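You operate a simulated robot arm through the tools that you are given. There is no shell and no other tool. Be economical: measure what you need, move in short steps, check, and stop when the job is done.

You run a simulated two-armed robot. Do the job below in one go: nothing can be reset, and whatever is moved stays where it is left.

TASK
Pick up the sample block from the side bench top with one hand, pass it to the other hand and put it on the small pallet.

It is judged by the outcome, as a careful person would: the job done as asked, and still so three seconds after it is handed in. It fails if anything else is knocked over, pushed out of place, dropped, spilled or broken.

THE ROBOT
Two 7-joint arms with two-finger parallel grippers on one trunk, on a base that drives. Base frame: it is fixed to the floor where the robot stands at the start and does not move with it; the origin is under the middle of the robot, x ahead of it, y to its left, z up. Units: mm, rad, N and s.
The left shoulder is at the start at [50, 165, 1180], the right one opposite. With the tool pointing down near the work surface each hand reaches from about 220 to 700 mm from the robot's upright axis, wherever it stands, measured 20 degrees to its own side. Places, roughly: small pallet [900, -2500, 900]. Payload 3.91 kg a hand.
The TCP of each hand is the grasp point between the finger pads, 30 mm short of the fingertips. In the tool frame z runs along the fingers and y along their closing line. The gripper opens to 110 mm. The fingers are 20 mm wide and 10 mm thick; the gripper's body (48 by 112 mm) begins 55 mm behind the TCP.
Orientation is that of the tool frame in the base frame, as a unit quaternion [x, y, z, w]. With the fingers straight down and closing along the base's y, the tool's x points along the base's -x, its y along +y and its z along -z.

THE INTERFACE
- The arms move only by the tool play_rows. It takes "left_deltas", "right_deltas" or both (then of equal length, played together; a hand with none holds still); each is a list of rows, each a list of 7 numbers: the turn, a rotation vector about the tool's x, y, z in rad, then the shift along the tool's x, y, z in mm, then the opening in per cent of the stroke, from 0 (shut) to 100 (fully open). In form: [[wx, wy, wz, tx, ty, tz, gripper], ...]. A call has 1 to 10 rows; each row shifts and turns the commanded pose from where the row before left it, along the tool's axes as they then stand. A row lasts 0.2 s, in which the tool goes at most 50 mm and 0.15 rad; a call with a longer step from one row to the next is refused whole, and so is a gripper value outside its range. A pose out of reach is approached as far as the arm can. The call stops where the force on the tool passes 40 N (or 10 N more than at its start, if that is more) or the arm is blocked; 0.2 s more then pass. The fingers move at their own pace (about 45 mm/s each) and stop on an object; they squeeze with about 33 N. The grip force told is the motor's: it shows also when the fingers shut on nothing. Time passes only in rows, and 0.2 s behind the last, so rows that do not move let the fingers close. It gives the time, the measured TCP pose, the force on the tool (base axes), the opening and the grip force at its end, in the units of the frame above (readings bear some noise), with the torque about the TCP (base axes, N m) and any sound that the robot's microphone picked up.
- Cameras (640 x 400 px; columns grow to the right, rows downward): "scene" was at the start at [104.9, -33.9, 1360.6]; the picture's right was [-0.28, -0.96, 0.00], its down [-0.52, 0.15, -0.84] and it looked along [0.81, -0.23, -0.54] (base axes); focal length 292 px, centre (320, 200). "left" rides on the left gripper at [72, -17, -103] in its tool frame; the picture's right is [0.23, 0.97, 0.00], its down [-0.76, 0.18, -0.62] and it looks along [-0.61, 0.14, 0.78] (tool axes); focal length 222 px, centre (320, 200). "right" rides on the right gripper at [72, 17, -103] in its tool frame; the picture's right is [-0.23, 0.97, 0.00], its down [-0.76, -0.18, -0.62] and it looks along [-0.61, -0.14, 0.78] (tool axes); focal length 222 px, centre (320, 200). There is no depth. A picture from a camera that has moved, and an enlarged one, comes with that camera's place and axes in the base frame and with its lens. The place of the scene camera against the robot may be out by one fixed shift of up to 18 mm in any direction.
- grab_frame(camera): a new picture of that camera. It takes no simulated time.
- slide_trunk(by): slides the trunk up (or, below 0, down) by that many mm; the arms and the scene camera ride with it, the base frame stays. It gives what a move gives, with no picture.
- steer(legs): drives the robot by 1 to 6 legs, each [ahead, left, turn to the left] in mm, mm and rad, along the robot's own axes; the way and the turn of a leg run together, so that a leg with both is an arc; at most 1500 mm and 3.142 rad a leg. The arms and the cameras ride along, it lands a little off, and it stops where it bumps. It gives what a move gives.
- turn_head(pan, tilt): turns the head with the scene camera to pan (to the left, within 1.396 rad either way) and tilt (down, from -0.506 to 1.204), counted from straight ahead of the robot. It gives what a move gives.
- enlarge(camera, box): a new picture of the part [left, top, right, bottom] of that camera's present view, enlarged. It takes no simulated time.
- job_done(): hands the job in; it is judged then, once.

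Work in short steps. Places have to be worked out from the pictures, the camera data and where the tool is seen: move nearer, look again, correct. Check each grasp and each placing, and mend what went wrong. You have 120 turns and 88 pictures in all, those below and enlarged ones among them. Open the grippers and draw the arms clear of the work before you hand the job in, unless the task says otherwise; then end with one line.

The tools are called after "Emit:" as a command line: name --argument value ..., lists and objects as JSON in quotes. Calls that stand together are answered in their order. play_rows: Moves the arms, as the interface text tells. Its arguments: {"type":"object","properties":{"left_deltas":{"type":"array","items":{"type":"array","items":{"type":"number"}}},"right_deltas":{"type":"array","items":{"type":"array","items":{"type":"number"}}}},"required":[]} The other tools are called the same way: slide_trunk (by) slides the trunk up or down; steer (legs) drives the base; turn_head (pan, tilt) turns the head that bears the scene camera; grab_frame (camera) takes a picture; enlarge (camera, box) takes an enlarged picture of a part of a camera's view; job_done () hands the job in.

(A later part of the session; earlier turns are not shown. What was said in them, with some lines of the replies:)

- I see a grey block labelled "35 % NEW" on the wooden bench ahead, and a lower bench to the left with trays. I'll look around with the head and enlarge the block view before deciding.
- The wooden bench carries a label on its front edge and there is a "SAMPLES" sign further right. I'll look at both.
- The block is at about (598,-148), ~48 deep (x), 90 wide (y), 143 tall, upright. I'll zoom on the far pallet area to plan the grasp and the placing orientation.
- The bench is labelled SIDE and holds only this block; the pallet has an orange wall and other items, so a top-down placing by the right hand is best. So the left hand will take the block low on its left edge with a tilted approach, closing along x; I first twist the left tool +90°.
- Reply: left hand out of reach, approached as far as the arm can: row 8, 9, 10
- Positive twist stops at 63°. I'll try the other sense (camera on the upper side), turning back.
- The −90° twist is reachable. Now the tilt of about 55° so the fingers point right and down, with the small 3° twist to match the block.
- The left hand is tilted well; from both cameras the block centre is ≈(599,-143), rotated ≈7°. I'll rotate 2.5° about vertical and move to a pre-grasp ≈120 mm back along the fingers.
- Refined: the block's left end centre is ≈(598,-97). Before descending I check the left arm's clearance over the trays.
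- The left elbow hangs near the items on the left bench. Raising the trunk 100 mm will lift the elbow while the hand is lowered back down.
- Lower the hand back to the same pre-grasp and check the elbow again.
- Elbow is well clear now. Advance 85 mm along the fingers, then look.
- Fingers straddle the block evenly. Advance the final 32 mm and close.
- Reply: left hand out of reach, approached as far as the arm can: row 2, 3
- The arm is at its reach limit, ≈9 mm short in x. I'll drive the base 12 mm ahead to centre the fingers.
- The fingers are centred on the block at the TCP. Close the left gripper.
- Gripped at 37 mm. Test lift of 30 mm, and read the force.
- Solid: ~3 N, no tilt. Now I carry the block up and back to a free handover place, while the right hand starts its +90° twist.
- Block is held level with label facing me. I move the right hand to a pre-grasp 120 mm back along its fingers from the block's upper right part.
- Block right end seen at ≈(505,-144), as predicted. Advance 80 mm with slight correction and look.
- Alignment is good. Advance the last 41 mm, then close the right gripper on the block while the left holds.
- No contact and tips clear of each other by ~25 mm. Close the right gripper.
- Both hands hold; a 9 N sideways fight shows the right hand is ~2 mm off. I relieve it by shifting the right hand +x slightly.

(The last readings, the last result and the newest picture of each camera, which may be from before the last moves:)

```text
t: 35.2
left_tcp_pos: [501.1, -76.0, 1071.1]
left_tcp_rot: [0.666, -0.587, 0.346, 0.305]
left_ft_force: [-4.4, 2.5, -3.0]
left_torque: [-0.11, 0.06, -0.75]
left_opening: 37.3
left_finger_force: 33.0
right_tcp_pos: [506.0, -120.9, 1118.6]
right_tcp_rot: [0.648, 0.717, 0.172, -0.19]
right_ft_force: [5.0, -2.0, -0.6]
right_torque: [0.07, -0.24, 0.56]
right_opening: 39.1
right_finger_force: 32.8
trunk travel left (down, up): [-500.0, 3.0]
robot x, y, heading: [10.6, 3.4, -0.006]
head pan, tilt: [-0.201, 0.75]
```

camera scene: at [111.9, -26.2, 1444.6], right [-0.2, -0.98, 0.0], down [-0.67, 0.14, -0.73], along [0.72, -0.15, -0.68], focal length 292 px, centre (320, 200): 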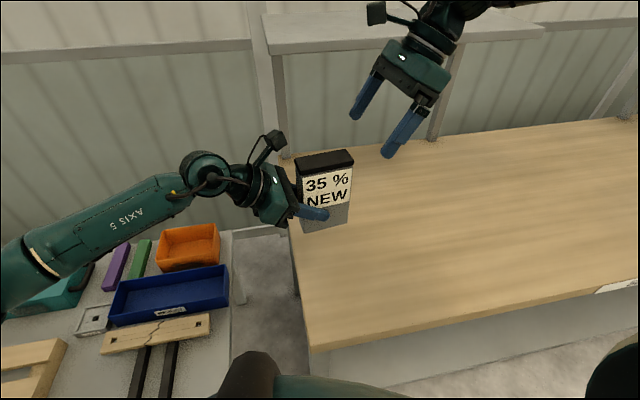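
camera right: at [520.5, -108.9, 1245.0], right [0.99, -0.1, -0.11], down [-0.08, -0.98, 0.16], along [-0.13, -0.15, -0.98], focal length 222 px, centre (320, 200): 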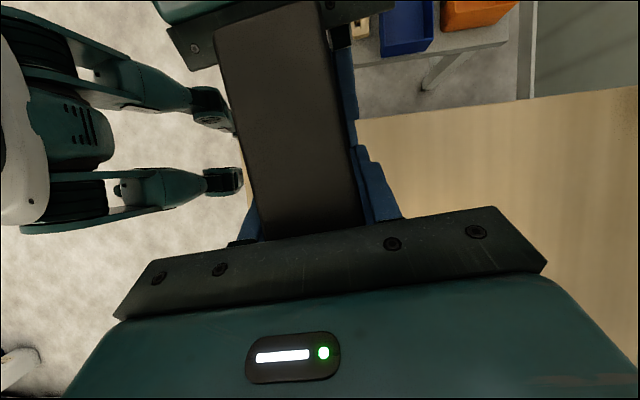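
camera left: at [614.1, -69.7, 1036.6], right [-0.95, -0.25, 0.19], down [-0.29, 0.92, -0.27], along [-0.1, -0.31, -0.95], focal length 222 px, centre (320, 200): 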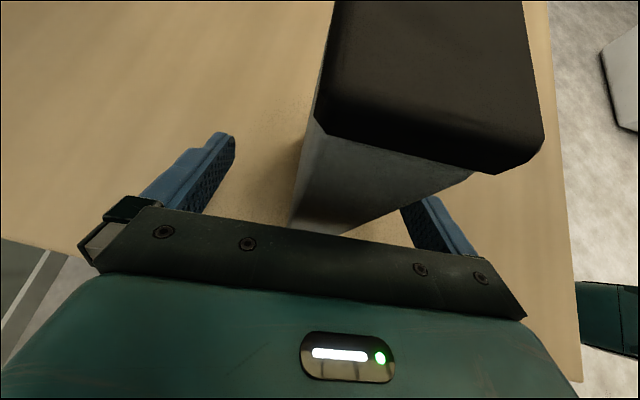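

Force halved. Now a small upward pull test (3 mm) with the right hand to see that it truly grips before the left lets go.

Emit:
play_rows --right_deltas '[[0, 0, 0, 0.8, 0, -1.3, 0], [0, 0, 0, 0.7, 0, -1.3, 0], [0, 0, 0, 0, 0, 0, 0]]'

```text
t: 36.0
left_tcp_pos: [500.0, -77.1, 1073.1]
left_tcp_rot: [0.663, -0.588, 0.348, 0.306]
left_ft_force: [-9.5, 6.6, 9.2]
left_torque: [-0.76, -0.14, -0.86]
left_opening: 37.1
left_finger_force: 32.6
right_tcp_pos: [505.7, -122.1, 1121.3]
right_tcp_rot: [0.648, 0.717, 0.172, -0.191]
right_ft_force: [8.9, -5.5, -9.7]
right_torque: [-0.02, -0.38, 0.48]
right_opening: 39.2
right_finger_force: 32.5
trunk travel left (down, up): [-500.0, 3.0]
robot x, y, heading: [12.3, 5.1, -0.002]
head pan, tilt: [-0.201, 0.75]
```

The right hand carries 10 N with no slip, three times the weight. Open the left hand, then draw it back along its fingers.

Emit:
play_rows --left_deltas '[[0, 0, 0, 0, 0, 0, 70], [0, 0, 0, 0, 0, 0, 70], [0, 0, 0, 0, 0, 0, 70], [0, 0, 0, 0, 0, 0, 70], [0, 0, 0, 0, 0, 0, 70]]'

Emit:
grab_frame --camera "scene"

```text
t: 37.2
left_tcp_pos: [499.9, -76.2, 1071.7]
left_tcp_rot: [0.665, -0.587, 0.346, 0.306]
left_ft_force: [-0.8, 0.3, 0.6]
left_torque: [-0.01, -0.01, 0.0]
left_opening: 77.0
left_finger_force: 0.2
right_tcp_pos: [503.9, -121.5, 1123.5]
right_tcp_rot: [0.648, 0.717, 0.173, -0.19]
right_ft_force: [0.0, -0.2, -3.6]
right_torque: [-0.05, -0.02, 0.01]
right_opening: 39.2
right_finger_force: 33.0
trunk travel left (down, up): [-500.0, 3.0]
robot x, y, heading: [11.9, -1.9, 0.002]
head pan, tilt: [-0.201, 0.75]
```

```text
55 pictures are left
camera scene: at [112.4, -25.8, 1444.6], right [-0.2, -0.98, 0.0], down [-0.67, 0.14, -0.73], along [0.72, -0.15, -0.68], focal length 292 px, centre (320, 200)
```

scene: 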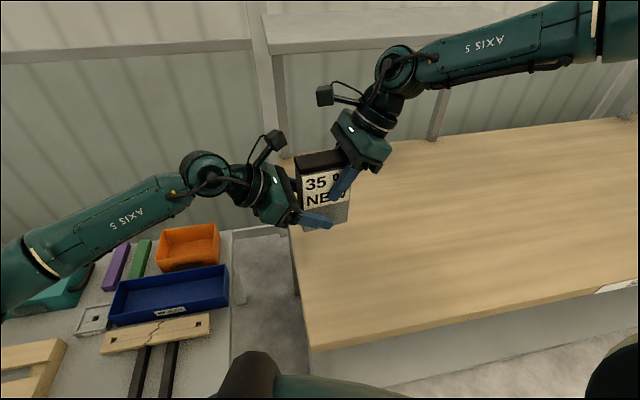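

The block is fully in the right hand. Withdraw the left hand along its fingers, then tuck both arms in a bit.

Emit:
play_rows --left_deltas '[[0, 0, 0, 0, 0, -15, 70], [0, 0, 0, 0, 0, -25, 70], [0, 0, 0, 0, 0, -30, 70], [0, 0, 0, 0, 0, -30, 70]]'

Emit:
play_rows --left_deltas '[[0, 0, 0, 4, 23, -24.8, 70], [0, 0, 0, 4, 23, -24.8, 70], [0, 0, 0, 4, 23, -24.8, 70], [0, 0, 0, 4, 23, -24.8, 70], [0, 0, 0, 0, 0, 0, 70]]' --right_deltas '[[0, 0, 0, -5.9, -24, -14.9, 0], [0, 0, 0, -5.9, -24, -14.9, 0], [0, 0, 0, -5.9, -24, -14.9, 0], [0, 0, 0, -5.9, -24, -14.9, 0], [0, 0, 0, 0, 0, 0, 0]]'

Emit:
grab_frame --camera "scene"

```text
t: 38.2
left_tcp_pos: [488.2, 6.6, 1127.2]
left_tcp_rot: [0.665, -0.588, 0.345, 0.305]
left_ft_force: [0.0, 0.8, 0.9]
left_torque: [-0.01, -0.02, -0.03]
left_opening: 77.2
left_finger_force: 0.0
right_tcp_pos: [504.0, -119.6, 1122.2]
right_tcp_rot: [0.648, 0.717, 0.173, -0.191]
right_ft_force: [0.1, 0.4, -2.3]
right_torque: [-0.04, 0.0, 0.01]
right_opening: 39.2
right_finger_force: 33.2
trunk travel left (down, up): [-500.0, 3.0]
robot x, y, heading: [11.5, 0.3, -0.002]
head pan, tilt: [-0.201, 0.75]
```

```text
t: 39.4
left_tcp_pos: [387.9, 65.0, 1198.5]
left_tcp_rot: [0.665, -0.587, 0.346, 0.306]
left_ft_force: [0.2, -0.1, -0.2]
left_torque: [-0.02, -0.01, -0.02]
left_opening: 76.8
left_finger_force: 0.0
right_tcp_pos: [414.2, -181.0, 1163.0]
right_tcp_rot: [0.648, 0.717, 0.172, -0.191]
right_ft_force: [-0.7, 0.4, -4.1]
right_torque: [-0.06, 0.0, 0.0]
right_opening: 39.2
right_finger_force: 33.1
trunk travel left (down, up): [-500.0, 3.0]
robot x, y, heading: [10.9, -2.6, -0.001]
head pan, tilt: [-0.201, 0.75]
```

```text
54 pictures are left
camera scene: at [113.3, -25.7, 1444.4], right [-0.2, -0.98, 0.0], down [-0.67, 0.14, -0.73], along [0.72, -0.15, -0.68], focal length 292 px, centre (320, 200)
```

scene: 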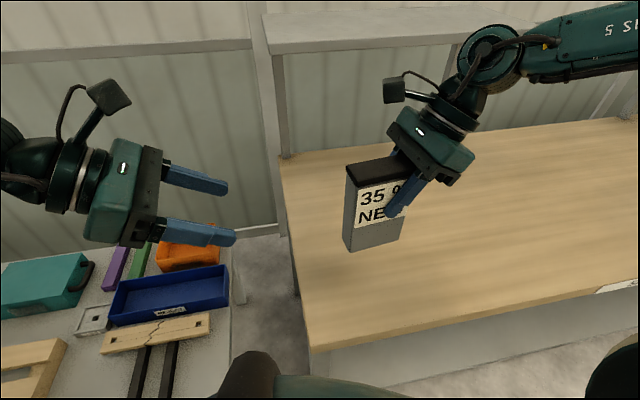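

All stable. The floor to the right looked clear; back off 120 mm and then strafe right 1300 mm in steps.

Emit:
steer --legs '[[-120, 0, 0], [0, -1300, 0]]'

Emit:
turn_head --pan -0.7 --tilt 0.45

Emit:
grab_frame --camera "scene"

```text
t: 46.8
left_tcp_pos: [256.6, -1246.9, 1199.8]
left_tcp_rot: [0.662, -0.591, 0.344, 0.307]
left_ft_force: [-0.6, 0.6, -0.1]
left_torque: [-0.01, 0.01, -0.02]
left_opening: 76.9
left_finger_force: 0.0
right_tcp_pos: [280.7, -1493.0, 1161.8]
right_tcp_rot: [0.653, 0.713, 0.174, -0.19]
right_ft_force: [-0.4, 0.1, -2.8]
right_torque: [-0.09, -0.03, 0.04]
right_opening: 39.0
right_finger_force: 32.9
trunk travel left (down, up): [-500.0, 3.0]
robot x, y, heading: [-122.3, -1303.7, -0.019]
head pan, tilt: [-0.201, 0.75]
```

```text
t: 47.7
left_tcp_pos: [257.9, -1247.9, 1199.9]
left_tcp_rot: [0.661, -0.592, 0.344, 0.308]
left_ft_force: [0.3, 0.2, 0.9]
left_torque: [-0.01, 0.01, 0.0]
left_opening: 76.9
left_finger_force: 0.1
right_tcp_pos: [279.2, -1493.3, 1163.2]
right_tcp_rot: [0.653, 0.713, 0.173, -0.189]
right_ft_force: [0.1, -0.4, -3.4]
right_torque: [-0.08, -0.02, -0.02]
right_opening: 39.1
right_finger_force: 32.9
trunk travel left (down, up): [-500.0, 3.0]
robot x, y, heading: [-122.1, -1305.7, -0.016]
head pan, tilt: [-0.7, 0.45]
```

```text
53 pictures are left
camera scene: at [-30.8, -1376.8, 1471.0], right [-0.65, -0.76, 0.0], down [-0.33, 0.28, -0.9], along [0.68, -0.59, -0.44], focal length 292 px, centre (320, 200)
```

scene: 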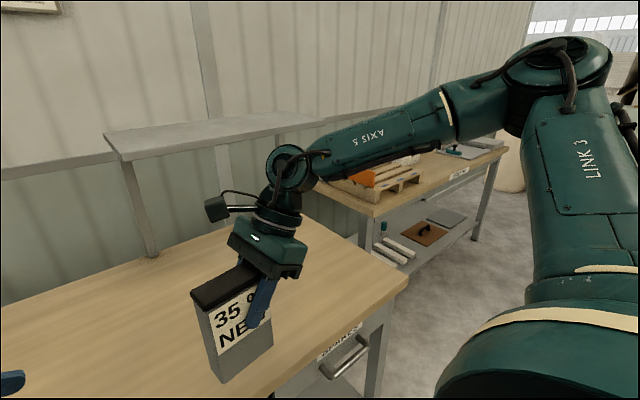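

Bench 1 ends at y≈-2036; the pallet bench begins at x≈650, y≈-2276. Strafe right another 1120 mm and look at the pallet.

Emit:
steer --legs '[[0, -1120, 0.016]]'

Emit:
turn_head --pan -0.15 --tilt 0.45

Emit:
grab_frame --camera "scene"

```text
t: 53.5
left_tcp_pos: [255.1, -2358.3, 1199.3]
left_tcp_rot: [0.668, -0.583, 0.348, 0.304]
left_ft_force: [-0.4, 0.1, 0.0]
left_torque: [-0.05, 0.01, 0.0]
left_opening: 77.0
left_finger_force: 0.1
right_tcp_pos: [283.6, -2602.1, 1163.7]
right_tcp_rot: [0.644, 0.72, 0.171, -0.192]
right_ft_force: [-0.7, 0.3, -3.5]
right_torque: [-0.05, -0.01, 0.01]
right_opening: 39.2
right_finger_force: 33.6
trunk travel left (down, up): [-500.0, 3.0]
robot x, y, heading: [-120.8, -2426.2, 0.009]
head pan, tilt: [-0.7, 0.45]
```

```text
t: 54.4
left_tcp_pos: [255.3, -2357.4, 1200.0]
left_tcp_rot: [0.668, -0.583, 0.349, 0.304]
left_ft_force: [-0.1, -1.4, -0.3]
left_torque: [0.01, 0.0, 0.01]
left_opening: 77.2
left_finger_force: 0.1
right_tcp_pos: [282.9, -2602.1, 1162.5]
right_tcp_rot: [0.643, 0.721, 0.171, -0.192]
right_ft_force: [0.0, -0.2, -2.7]
right_torque: [-0.05, -0.04, 0.01]
right_opening: 39.1
right_finger_force: 33.0
trunk travel left (down, up): [-500.0, 3.0]
robot x, y, heading: [-120.1, -2425.7, 0.009]
head pan, tilt: [-0.15, 0.45]
```

```text
52 pictures are left
camera scene: at [-10.6, -2447.9, 1471.0], right [-0.14, -0.99, 0.0], down [-0.43, 0.06, -0.9], along [0.89, -0.13, -0.44], focal length 292 px, centre (320, 200)
```

scene: 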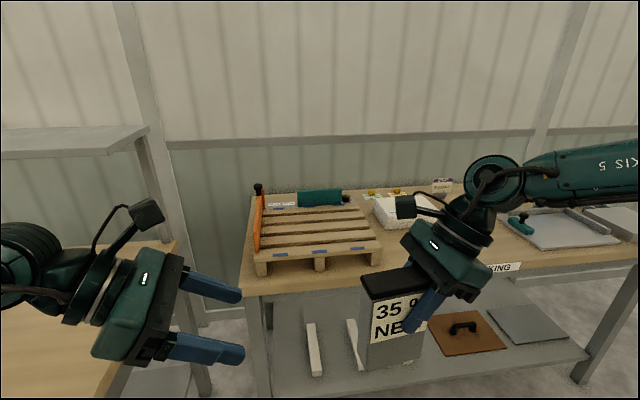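

Emit:
enlarge --camera "scene" --box '[235, 170, 475, 300]'

```text
2.67 times, centred on (355, 235) of scene
camera zoom: at [-10.6, -2447.9, 1471.0], right [-0.14, -0.99, 0.0], down [-0.43, 0.06, -0.9], along [0.89, -0.13, -0.44], focal length 779 px, centre (227, 107)
```

zoom: 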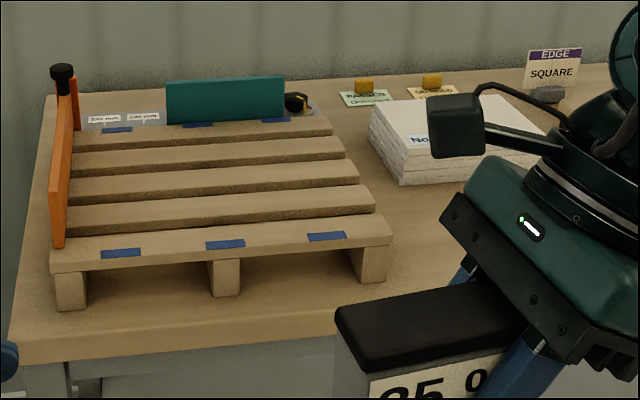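

The pallet is empty: ~290×400 mm, top z≈920, centre ≈(875,-2555), with an orange fence left and a teal one at the back. Drive ahead 420 mm and look down at it.

Emit:
steer --legs '[[420, 0, -0.009]]'

Emit:
turn_head --pan -0.2 --tilt 0.7

Emit:
grab_frame --camera "scene"

```text
t: 57.0
left_tcp_pos: [675.4, -2359.2, 1200.7]
left_tcp_rot: [0.665, -0.587, 0.346, 0.306]
left_ft_force: [0.0, 0.3, 0.9]
left_torque: [-0.01, 0.03, -0.02]
left_opening: 77.1
left_finger_force: 0.1
right_tcp_pos: [702.6, -2604.0, 1161.7]
right_tcp_rot: [0.648, 0.717, 0.173, -0.191]
right_ft_force: [0.1, 0.0, -2.8]
right_torque: [-0.06, 0.02, 0.0]
right_opening: 39.0
right_finger_force: 33.5
trunk travel left (down, up): [-500.0, 3.0]
robot x, y, heading: [296.3, -2423.4, -0.003]
head pan, tilt: [-0.15, 0.45]
```

```text
t: 57.8
left_tcp_pos: [675.7, -2358.7, 1199.5]
left_tcp_rot: [0.665, -0.587, 0.346, 0.305]
left_ft_force: [-0.2, -0.2, 0.2]
left_torque: [0.01, 0.01, 0.01]
left_opening: 76.9
left_finger_force: 0.0
right_tcp_pos: [702.1, -2603.3, 1162.1]
right_tcp_rot: [0.648, 0.717, 0.172, -0.19]
right_ft_force: [-0.1, 0.5, -3.1]
right_torque: [-0.09, 0.0, 0.0]
right_opening: 39.0
right_finger_force: 32.9
trunk travel left (down, up): [-500.0, 3.0]
robot x, y, heading: [300.1, -2425.3, -0.002]
head pan, tilt: [-0.201, 0.7]
```

```text
50 pictures are left
camera scene: at [402.1, -2449.8, 1448.9], right [-0.2, -0.98, 0.0], down [-0.63, 0.13, -0.77], along [0.75, -0.15, -0.64], focal length 292 px, centre (320, 200)
```

scene: 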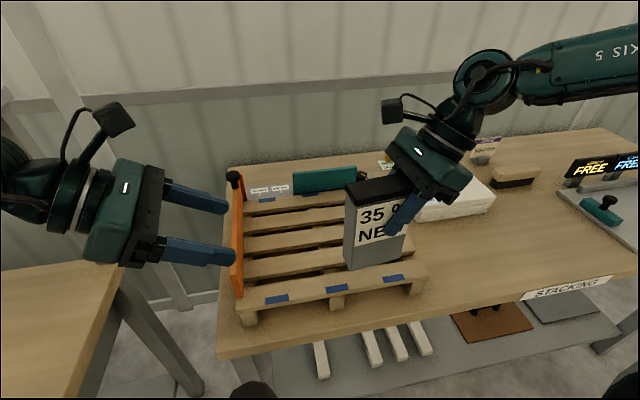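

Arrived without a bump. Enlarge the pallet to measure slats.

Emit:
enlarge --camera "scene" --box '[215, 160, 455, 330]'

```text
2.35 times, centred on (335, 245) of scene
camera zoom: at [402.1, -2449.8, 1448.9], right [-0.2, -0.98, 0.0], down [-0.63, 0.13, -0.77], along [0.75, -0.15, -0.64], focal length 688 px, centre (285, 94)
```

zoom: 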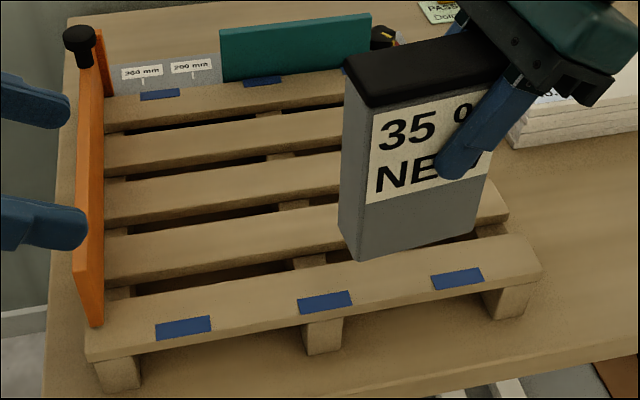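

Middle slat ≈46 wide, centre x≈863; pallet centre ≈(863,-2548), top ≈930. I drive 45 mm nearer, then square the block (−8° about vertical) and bring it over the centre, still ~70 mm above.

Emit:
steer --legs '[[45, 0, 0]]'

Emit:
play_rows --right_deltas '[[-0.07, 0, 0.121, 0, 0, 0, 0], [0, 0, 0, 2.4, 28.7, 16.4, 0], [0, 0, 0, 2.4, 28.7, 16.4, 0], [0, 0, 0, 2.4, 28.7, 16.4, 0], [0, 0, 0, 2.4, 28.7, 16.4, 0], [0, 0, 0, 0, 0, 0, 0]]'

Emit:
grab_frame --camera "right"

Emit:
grab_frame --camera "scene"

```text
t: 58.7
left_tcp_pos: [723.6, -2357.8, 1200.3]
left_tcp_rot: [0.666, -0.586, 0.346, 0.306]
left_ft_force: [-1.2, -0.3, 0.1]
left_torque: [-0.01, 0.01, -0.04]
left_opening: 77.0
left_finger_force: 0.1
right_tcp_pos: [748.6, -2603.0, 1162.5]
right_tcp_rot: [0.647, 0.718, 0.171, -0.192]
right_ft_force: [-0.1, -0.2, -4.1]
right_torque: [-0.05, 0.05, 0.02]
right_opening: 39.3
right_finger_force: 33.1
trunk travel left (down, up): [-500.0, 3.0]
robot x, y, heading: [345.6, -2420.3, -0.002]
head pan, tilt: [-0.201, 0.7]
```

```text
t: 60.1
left_tcp_pos: [720.8, -2358.5, 1198.7]
left_tcp_rot: [0.665, -0.587, 0.346, 0.306]
left_ft_force: [0.1, -0.8, -0.3]
left_torque: [-0.01, 0.0, -0.02]
left_opening: 77.1
left_finger_force: 0.1
right_tcp_pos: [863.7, -2566.7, 1110.6]
right_tcp_rot: [0.695, 0.671, 0.185, -0.178]
right_ft_force: [0.6, 0.2, -3.1]
right_torque: [-0.09, 0.06, -0.01]
right_opening: 39.0
right_finger_force: 32.6
trunk travel left (down, up): [-500.0, 3.0]
robot x, y, heading: [348.2, -2420.9, 0.001]
head pan, tilt: [-0.201, 0.7]
```

```text
48 pictures are left
camera right: at [881.1, -2555.8, 1236.3], right [0.97, -0.23, -0.11], down [-0.21, -0.96, 0.16], along [-0.15, -0.13, -0.98], focal length 222 px, centre (320, 200)
```

right: 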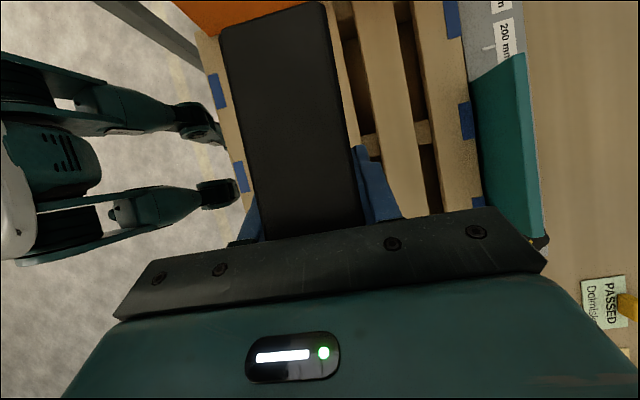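

```text
47 pictures are left
camera scene: at [447.0, -2449.9, 1448.9], right [-0.2, -0.98, 0.0], down [-0.63, 0.13, -0.77], along [0.75, -0.15, -0.64], focal length 292 px, centre (320, 200)
```

scene: 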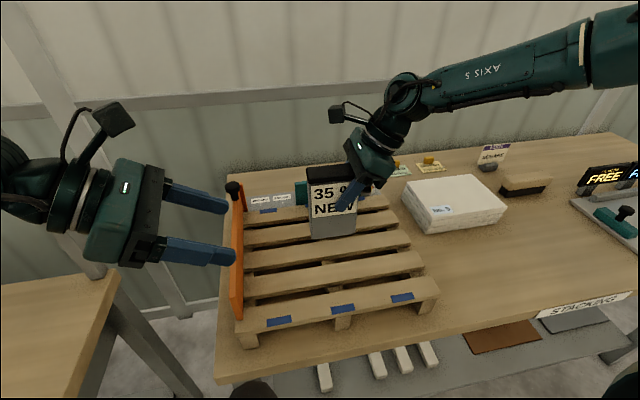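

Over the pallet. Two cameras put the middle slat's centre at x≈865–880; I shift 8 mm in x and lower 55 mm, then inspect.

Emit:
play_rows --right_deltas '[[0, 0, 0, -9.1, 2.7, 15.9, 0], [0, 0, 0, -9.1, 2.7, 15.9, 0], [0, 0, 0, -9.1, 2.7, 15.9, 0], [0, 0, 0, 0, 0, 0, 0]]'

Emit:
enlarge --camera "scene" --box '[220, 150, 460, 320]'

Emit:
grab_frame --camera "right"

```text
t: 61.1
left_tcp_pos: [720.7, -2359.0, 1199.1]
left_tcp_rot: [0.665, -0.586, 0.347, 0.306]
left_ft_force: [-0.1, -0.1, 0.6]
left_torque: [0.02, 0.0, 0.01]
left_opening: 76.7
left_finger_force: 0.1
right_tcp_pos: [866.3, -2570.3, 1059.7]
right_tcp_rot: [0.696, 0.671, 0.185, -0.178]
right_ft_force: [-0.8, 0.5, -2.8]
right_torque: [-0.06, -0.01, -0.01]
right_opening: 39.3
right_finger_force: 32.7
right hand out of reach, approached as far as the arm can: row 3
trunk travel left (down, up): [-500.0, 3.0]
robot x, y, heading: [344.8, -2423.8, 0.001]
head pan, tilt: [-0.201, 0.7]
```

```text
2.35 times, centred on (340, 235) of scene
camera zoom: at [447.5, -2449.6, 1448.8], right [-0.2, -0.98, 0.0], down [-0.63, 0.13, -0.76], along [0.75, -0.15, -0.64], focal length 688 px, centre (273, 118)
```

zoom: 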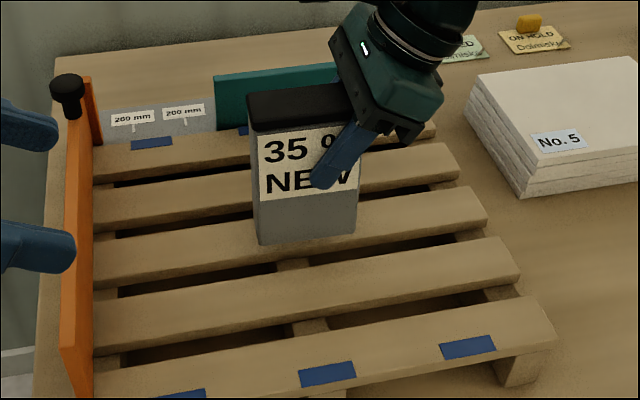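

```text
45 pictures are left
camera right: at [883.6, -2559.6, 1184.9], right [0.97, -0.23, -0.11], down [-0.21, -0.96, 0.16], along [-0.15, -0.13, -0.98], focal length 222 px, centre (320, 200)
```

right: 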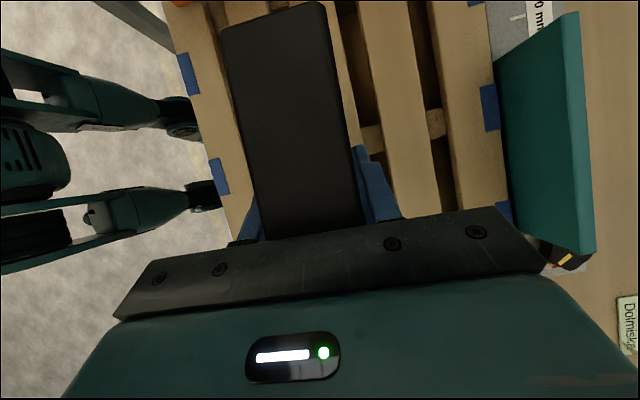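

The block is squared and right over the middle slat, ~20 mm up, but the arm is at its reach limit. I raise the hand 50 mm and lower the trunk 60 mm to regain reach.

Emit:
play_rows --right_deltas '[[0, 0, 0, 12.5, 0, -21.7, 0], [0, 0, 0, 12.5, 0, -21.7, 0], [0, 0, 0, 0, 0, 0, 0]]'

Emit:
slide_trunk --by -60

```text
t: 61.9
left_tcp_pos: [721.2, -2359.3, 1199.0]
left_tcp_rot: [0.665, -0.586, 0.347, 0.306]
left_ft_force: [0.2, -0.4, -0.1]
left_torque: [0.03, 0.0, -0.01]
left_opening: 76.9
left_finger_force: 0.1
right_tcp_pos: [865.0, -2570.6, 1109.2]
right_tcp_rot: [0.696, 0.671, 0.185, -0.178]
right_ft_force: [-1.2, 0.3, -4.3]
right_torque: [-0.05, -0.04, -0.01]
right_opening: 38.9
right_finger_force: 32.5
trunk travel left (down, up): [-500.0, 3.0]
robot x, y, heading: [348.5, -2423.1, 0.004]
head pan, tilt: [-0.201, 0.7]
```

```text
t: 62.9
left_tcp_pos: [721.7, -2359.5, 1139.1]
left_tcp_rot: [0.665, -0.587, 0.346, 0.305]
left_ft_force: [0.1, -0.9, 0.0]
left_torque: [-0.02, 0.03, 0.01]
left_opening: 76.9
left_finger_force: 0.0
right_tcp_pos: [864.5, -2570.9, 1049.5]
right_tcp_rot: [0.696, 0.671, 0.186, -0.179]
right_ft_force: [-0.9, 0.5, -3.1]
right_torque: [-0.07, -0.03, 0.0]
right_opening: 39.0
right_finger_force: 32.6
trunk travel left (down, up): [-440.0, 63.0]
robot x, y, heading: [344.6, -2426.3, 0.001]
head pan, tilt: [-0.201, 0.7]
```

Scene-camera bias-corrected, the middle slat spans x≈850–896; shift +8 mm in x and lower ~9 mm gently.

Emit:
play_rows --right_deltas '[[0, 0, 0, 0, 8, 0, 0], [0, 0, 0, -1, 0, 1.7, 0], [0, 0, 0, -1, 0, 1.7, 0], [0, 0, 0, -1, 0, 1.7, 0], [0, 0, 0, -1, 0, 1.7, 0], [0, 0, 0, -0.5, 0, 0.9, 0], [0, 0, 0, 0, 0, 0, 0]]'

Emit:
enlarge --camera "scene" --box '[260, 150, 420, 270]'

```text
t: 64.5
left_tcp_pos: [720.4, -2359.1, 1139.6]
left_tcp_rot: [0.665, -0.587, 0.346, 0.305]
left_ft_force: [-0.7, 0.4, -0.5]
left_torque: [-0.04, 0.01, 0.0]
left_opening: 76.8
left_finger_force: 0.1
right_tcp_pos: [873.6, -2572.4, 1040.4]
right_tcp_rot: [0.695, 0.671, 0.185, -0.179]
right_ft_force: [0.5, -0.3, -3.2]
right_torque: [-0.03, 0.0, -0.01]
right_opening: 39.1
right_finger_force: 32.7
trunk travel left (down, up): [-440.0, 63.0]
robot x, y, heading: [344.5, -2424.2, 0.006]
head pan, tilt: [-0.201, 0.7]
```

```text
3.33 times, centred on (340, 210) of scene
camera zoom: at [447.5, -2449.7, 1388.8], right [-0.2, -0.98, 0.0], down [-0.63, 0.13, -0.76], along [0.75, -0.15, -0.64], focal length 974 px, centre (253, 167)
```

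zoom: 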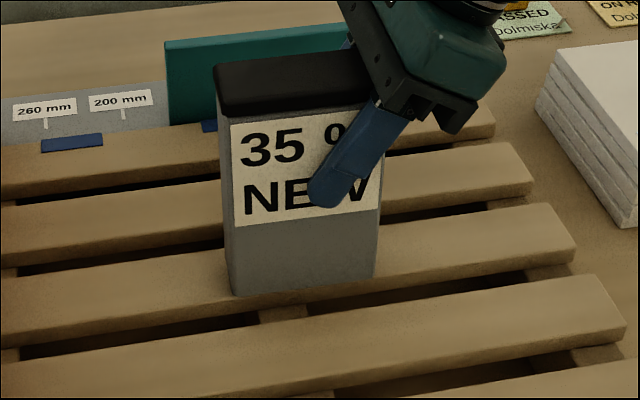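

Nearly touching. Keep lowering by 1 mm rows and watch the force.

Emit:
play_rows --right_deltas '[[0, 0, 0, -0.5, 0, 0.87, 0], [0, 0, 0, -0.5, 0, 0.87, 0], [0, 0, 0, -0.5, 0, 0.87, 0], [0, 0, 0, 0, 0, 0, 0]]'

```text
t: 65.5
left_tcp_pos: [721.1, -2358.5, 1138.8]
left_tcp_rot: [0.666, -0.586, 0.346, 0.305]
left_ft_force: [-0.1, 0.4, 0.2]
left_torque: [0.0, 0.01, 0.01]
left_opening: 77.2
left_finger_force: 0.1
right_tcp_pos: [874.8, -2572.2, 1038.2]
right_tcp_rot: [0.696, 0.671, 0.184, -0.178]
right_ft_force: [0.3, -0.4, -3.9]
right_torque: [-0.09, -0.01, 0.02]
right_opening: 39.2
right_finger_force: 32.8
trunk travel left (down, up): [-440.0, 63.0]
robot x, y, heading: [345.6, -2422.5, -0.001]
head pan, tilt: [-0.201, 0.7]
```

No contact yet; lower further.

Emit:
play_rows --right_deltas '[[0, 0, 0, -0.5, 0, 0.87, 0], [0, 0, 0, -0.5, 0, 0.87, 0], [0, 0, 0, -0.5, 0, 0.87, 0], [0, 0, 0, -0.5, 0, 0.87, 0], [0, 0, 0, 0, 0, 0, 0]]'

Emit:
enlarge --camera "scene" --box '[290, 190, 370, 250]'

```text
t: 66.7
left_tcp_pos: [719.1, -2360.3, 1140.5]
left_tcp_rot: [0.665, -0.588, 0.346, 0.305]
left_ft_force: [0.7, 0.1, 0.1]
left_torque: [-0.03, 0.0, 0.0]
left_opening: 76.8
left_finger_force: 0.0
right_tcp_pos: [872.1, -2573.0, 1036.5]
right_tcp_rot: [0.696, 0.67, 0.189, -0.177]
right_ft_force: [0.9, -7.2, 19.0]
right_torque: [0.61, 0.35, 0.06]
right_opening: 39.5
right_finger_force: 32.7
trunk travel left (down, up): [-440.0, 63.0]
robot x, y, heading: [345.4, -2424.1, 0.002]
head pan, tilt: [-0.201, 0.7]
```

```text
6.67 times, centred on (330, 220) of scene
camera zoom: at [445.5, -2450.2, 1389.2], right [-0.2, -0.98, 0.0], down [-0.63, 0.13, -0.77], along [0.75, -0.15, -0.64], focal length 1948 px, centre (253, 67)
```

zoom: 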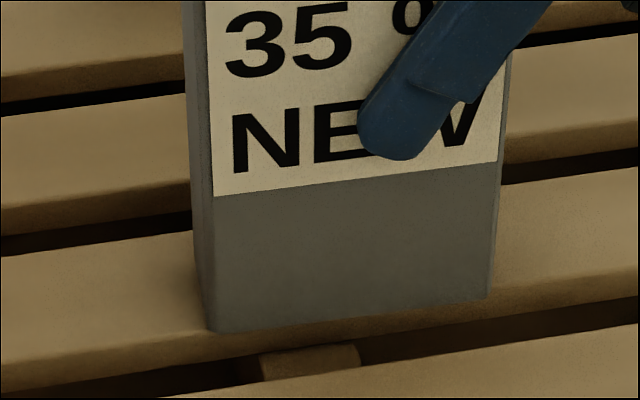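

Contact at 22 N, and the block's base sits wholly on the slat. Ease up 1 mm to unload before releasing.

Emit:
play_rows --right_deltas '[[0, 0, 0, 0.5, 0, -0.87, 0], [0, 0, 0, 0.3, 0, -0.5, 0], [0, 0, 0, 0, 0, 0, 0]]'

```text
t: 67.5
left_tcp_pos: [720.2, -2358.9, 1138.7]
left_tcp_rot: [0.665, -0.587, 0.347, 0.305]
left_ft_force: [0.0, 0.3, -0.5]
left_torque: [0.02, 0.01, 0.04]
left_opening: 76.9
left_finger_force: 0.2
right_tcp_pos: [872.4, -2571.7, 1035.4]
right_tcp_rot: [0.696, 0.67, 0.187, -0.177]
right_ft_force: [6.0, -6.8, 17.3]
right_torque: [0.56, -0.21, -0.23]
right_opening: 38.9
right_finger_force: 33.0
trunk travel left (down, up): [-440.0, 63.0]
robot x, y, heading: [345.1, -2423.8, 0.003]
head pan, tilt: [-0.201, 0.7]
```

Still 17 N; ease another 1.5 mm.

Emit:
play_rows --right_deltas '[[0, 0, 0, 0.5, 0, -0.87, 0], [0, 0, 0, 0.3, 0, -0.5, 0], [0, 0, 0, 0, 0, 0, 0]]'

```text
t: 68.3
left_tcp_pos: [722.0, -2358.4, 1139.1]
left_tcp_rot: [0.666, -0.586, 0.346, 0.305]
left_ft_force: [0.2, -0.4, 0.4]
left_torque: [-0.03, 0.0, 0.01]
left_opening: 77.3
left_finger_force: 0.0
right_tcp_pos: [871.3, -2571.3, 1036.7]
right_tcp_rot: [0.696, 0.671, 0.186, -0.178]
right_ft_force: [4.1, -1.8, 6.2]
right_torque: [0.46, -0.32, -0.23]
right_opening: 38.9
right_finger_force: 33.0
trunk travel left (down, up): [-440.0, 63.0]
robot x, y, heading: [344.9, -2425.2, 0.001]
head pan, tilt: [-0.201, 0.7]
```

Light contact now (~9 N). Open the right gripper.

Emit:
play_rows --right_deltas '[[0, 0, 0, 0, 0, 0, 20], [0, 0, 0, 0, 0, 0, 40], [0, 0, 0, 0, 0, 0, 75], [0, 0, 0, 0, 0, 0, 75], [0, 0, 0, 0, 0, 0, 75], [0, 0, 0, 0, 0, 0, 75]]'

Emit:
enlarge --camera "scene" --box '[220, 130, 460, 300]'

Emit:
grab_frame --camera "right"

```text
t: 69.7
left_tcp_pos: [721.6, -2358.7, 1139.8]
left_tcp_rot: [0.665, -0.587, 0.345, 0.306]
left_ft_force: [0.5, -0.1, 0.3]
left_torque: [-0.02, 0.02, 0.02]
left_opening: 76.8
left_finger_force: 0.0
right_tcp_pos: [872.4, -2571.5, 1037.3]
right_tcp_rot: [0.696, 0.67, 0.186, -0.178]
right_ft_force: [0.1, -0.4, -1.3]
right_torque: [0.01, 0.04, -0.02]
right_opening: 82.5
right_finger_force: 0.1
trunk travel left (down, up): [-440.0, 63.0]
robot x, y, heading: [343.9, -2426.7, -0.0]
head pan, tilt: [-0.201, 0.7]
```

```text
2.35 times, centred on (340, 215) of scene
camera zoom: at [447.2, -2449.6, 1388.9], right [-0.2, -0.98, 0.0], down [-0.63, 0.13, -0.76], along [0.75, -0.15, -0.64], focal length 688 px, centre (273, 165)
```

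zoom: 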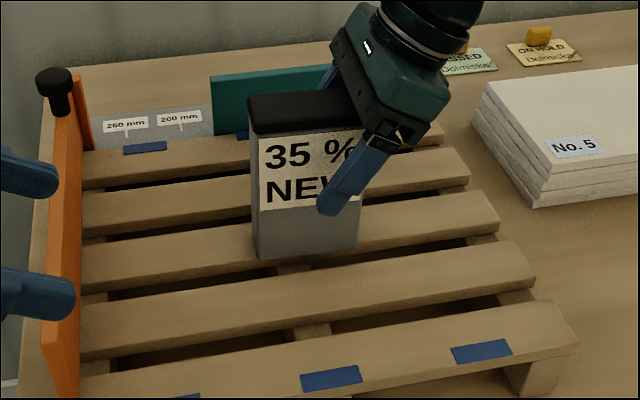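

```text
41 pictures are left
camera right: at [890.1, -2560.5, 1162.9], right [0.97, -0.23, -0.11], down [-0.21, -0.96, 0.16], along [-0.15, -0.13, -0.98], focal length 222 px, centre (320, 200)
```

right: 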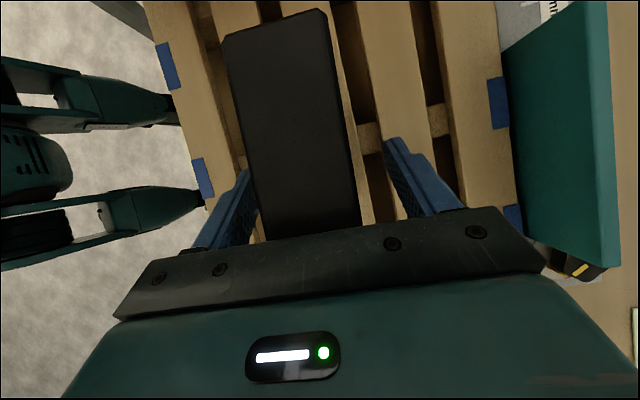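

The block stands on its own; the force on the hand is gone. Withdraw the right hand along its fingers.

Emit:
play_rows --right_deltas '[[0, 0, 0, 0, 0, -8, 75], [0, 0, 0, 0, 0, -15, 75], [0, 0, 0, 0, 0, -25, 75], [0, 0, 0, 0, 0, -30, 75], [0, 0, 0, 0, 0, -30, 75], [0, 0, 0, 0, 0, -30, 75]]'

Emit:
grab_frame --camera "scene"

```text
t: 71.1
left_tcp_pos: [719.6, -2359.2, 1138.2]
left_tcp_rot: [0.665, -0.587, 0.346, 0.306]
left_ft_force: [0.5, 0.1, -1.2]
left_torque: [0.0, 0.02, -0.02]
left_opening: 77.0
left_finger_force: 0.2
right_tcp_pos: [872.6, -2641.7, 1157.3]
right_tcp_rot: [0.696, 0.67, 0.186, -0.178]
right_ft_force: [0.0, 0.3, -0.9]
right_torque: [0.02, 0.0, 0.02]
right_opening: 82.4
right_finger_force: 0.1
trunk travel left (down, up): [-440.0, 63.0]
robot x, y, heading: [345.5, -2424.1, 0.006]
head pan, tilt: [-0.201, 0.7]
```

```text
40 pictures are left
camera scene: at [446.9, -2449.6, 1388.9], right [-0.2, -0.98, 0.0], down [-0.63, 0.13, -0.77], along [0.75, -0.15, -0.64], focal length 292 px, centre (320, 200)
```

scene: 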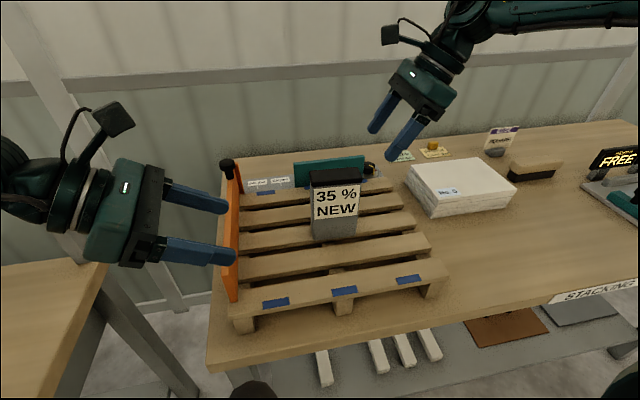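

The block stands upright and square on the pallet's middle slat. Back the robot off 250 mm so both arms are clear, opening the grippers, and take a last look.

Emit:
steer --legs '[[-250, 0, 0]]'

Emit:
play_rows --left_deltas '[[0, 0, 0, 0, 0, 0, 100], [0, 0, 0, 0, 0, 0, 100], [0, 0, 0, 0, 0, 0, 100]]' --right_deltas '[[0, 0, 0, 0, 0, 0, 100], [0, 0, 0, 0, 0, 0, 100], [0, 0, 0, 0, 0, 0, 100]]'

Emit:
enlarge --camera "scene" --box '[220, 100, 460, 260]'

```text
t: 72.9
left_tcp_pos: [466.3, -2360.5, 1140.3]
left_tcp_rot: [0.664, -0.589, 0.345, 0.306]
left_ft_force: [0.3, -0.3, -0.3]
left_torque: [0.02, -0.03, 0.03]
left_opening: 77.1
left_finger_force: 0.1
right_tcp_pos: [616.2, -2642.9, 1158.0]
right_tcp_rot: [0.697, 0.669, 0.186, -0.177]
right_ft_force: [-0.1, 0.5, 0.6]
right_torque: [-0.01, -0.02, -0.02]
right_opening: 82.2
right_finger_force: 0.1
trunk travel left (down, up): [-440.0, 63.0]
robot x, y, heading: [91.3, -2424.3, -0.006]
head pan, tilt: [-0.201, 0.7]
```

```text
t: 73.7
left_tcp_pos: [465.5, -2362.0, 1139.4]
left_tcp_rot: [0.664, -0.589, 0.345, 0.306]
left_ft_force: [0.3, -1.1, 0.0]
left_torque: [0.0, -0.05, 0.02]
left_opening: 110.0
left_finger_force: 0.0
right_tcp_pos: [616.2, -2643.4, 1157.4]
right_tcp_rot: [0.698, 0.669, 0.186, -0.177]
right_ft_force: [0.1, -0.6, -0.4]
right_torque: [0.0, 0.01, -0.02]
right_opening: 110.0
right_finger_force: 0.1
trunk travel left (down, up): [-440.0, 63.0]
robot x, y, heading: [91.6, -2423.8, -0.008]
head pan, tilt: [-0.201, 0.7]
```

```text
2.50 times, centred on (340, 180) of scene
camera zoom: at [193.2, -2449.9, 1388.9], right [-0.2, -0.98, 0.0], down [-0.63, 0.13, -0.76], along [0.75, -0.16, -0.64], focal length 731 px, centre (270, 250)
```

zoom: 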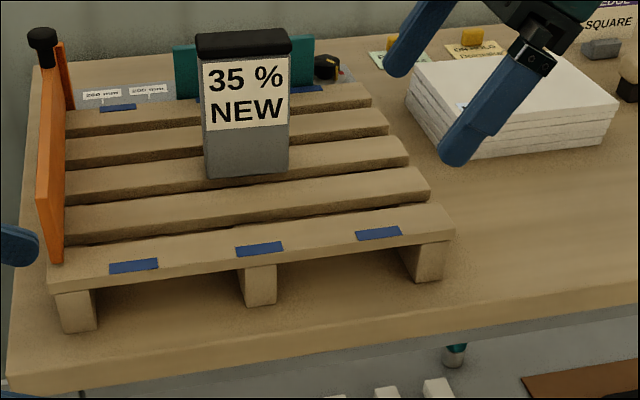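

The block stands upright on the pallet, nothing else was disturbed, and both grippers are open and clear. I hand the job in.

Emit:
job_done

```text
The job is handed in.
```

The left hand picked the sample block off the side bench and passed it to the right hand, which set it upright on the small pallet. Nothing else was disturbed, and both grippers are open and clear.
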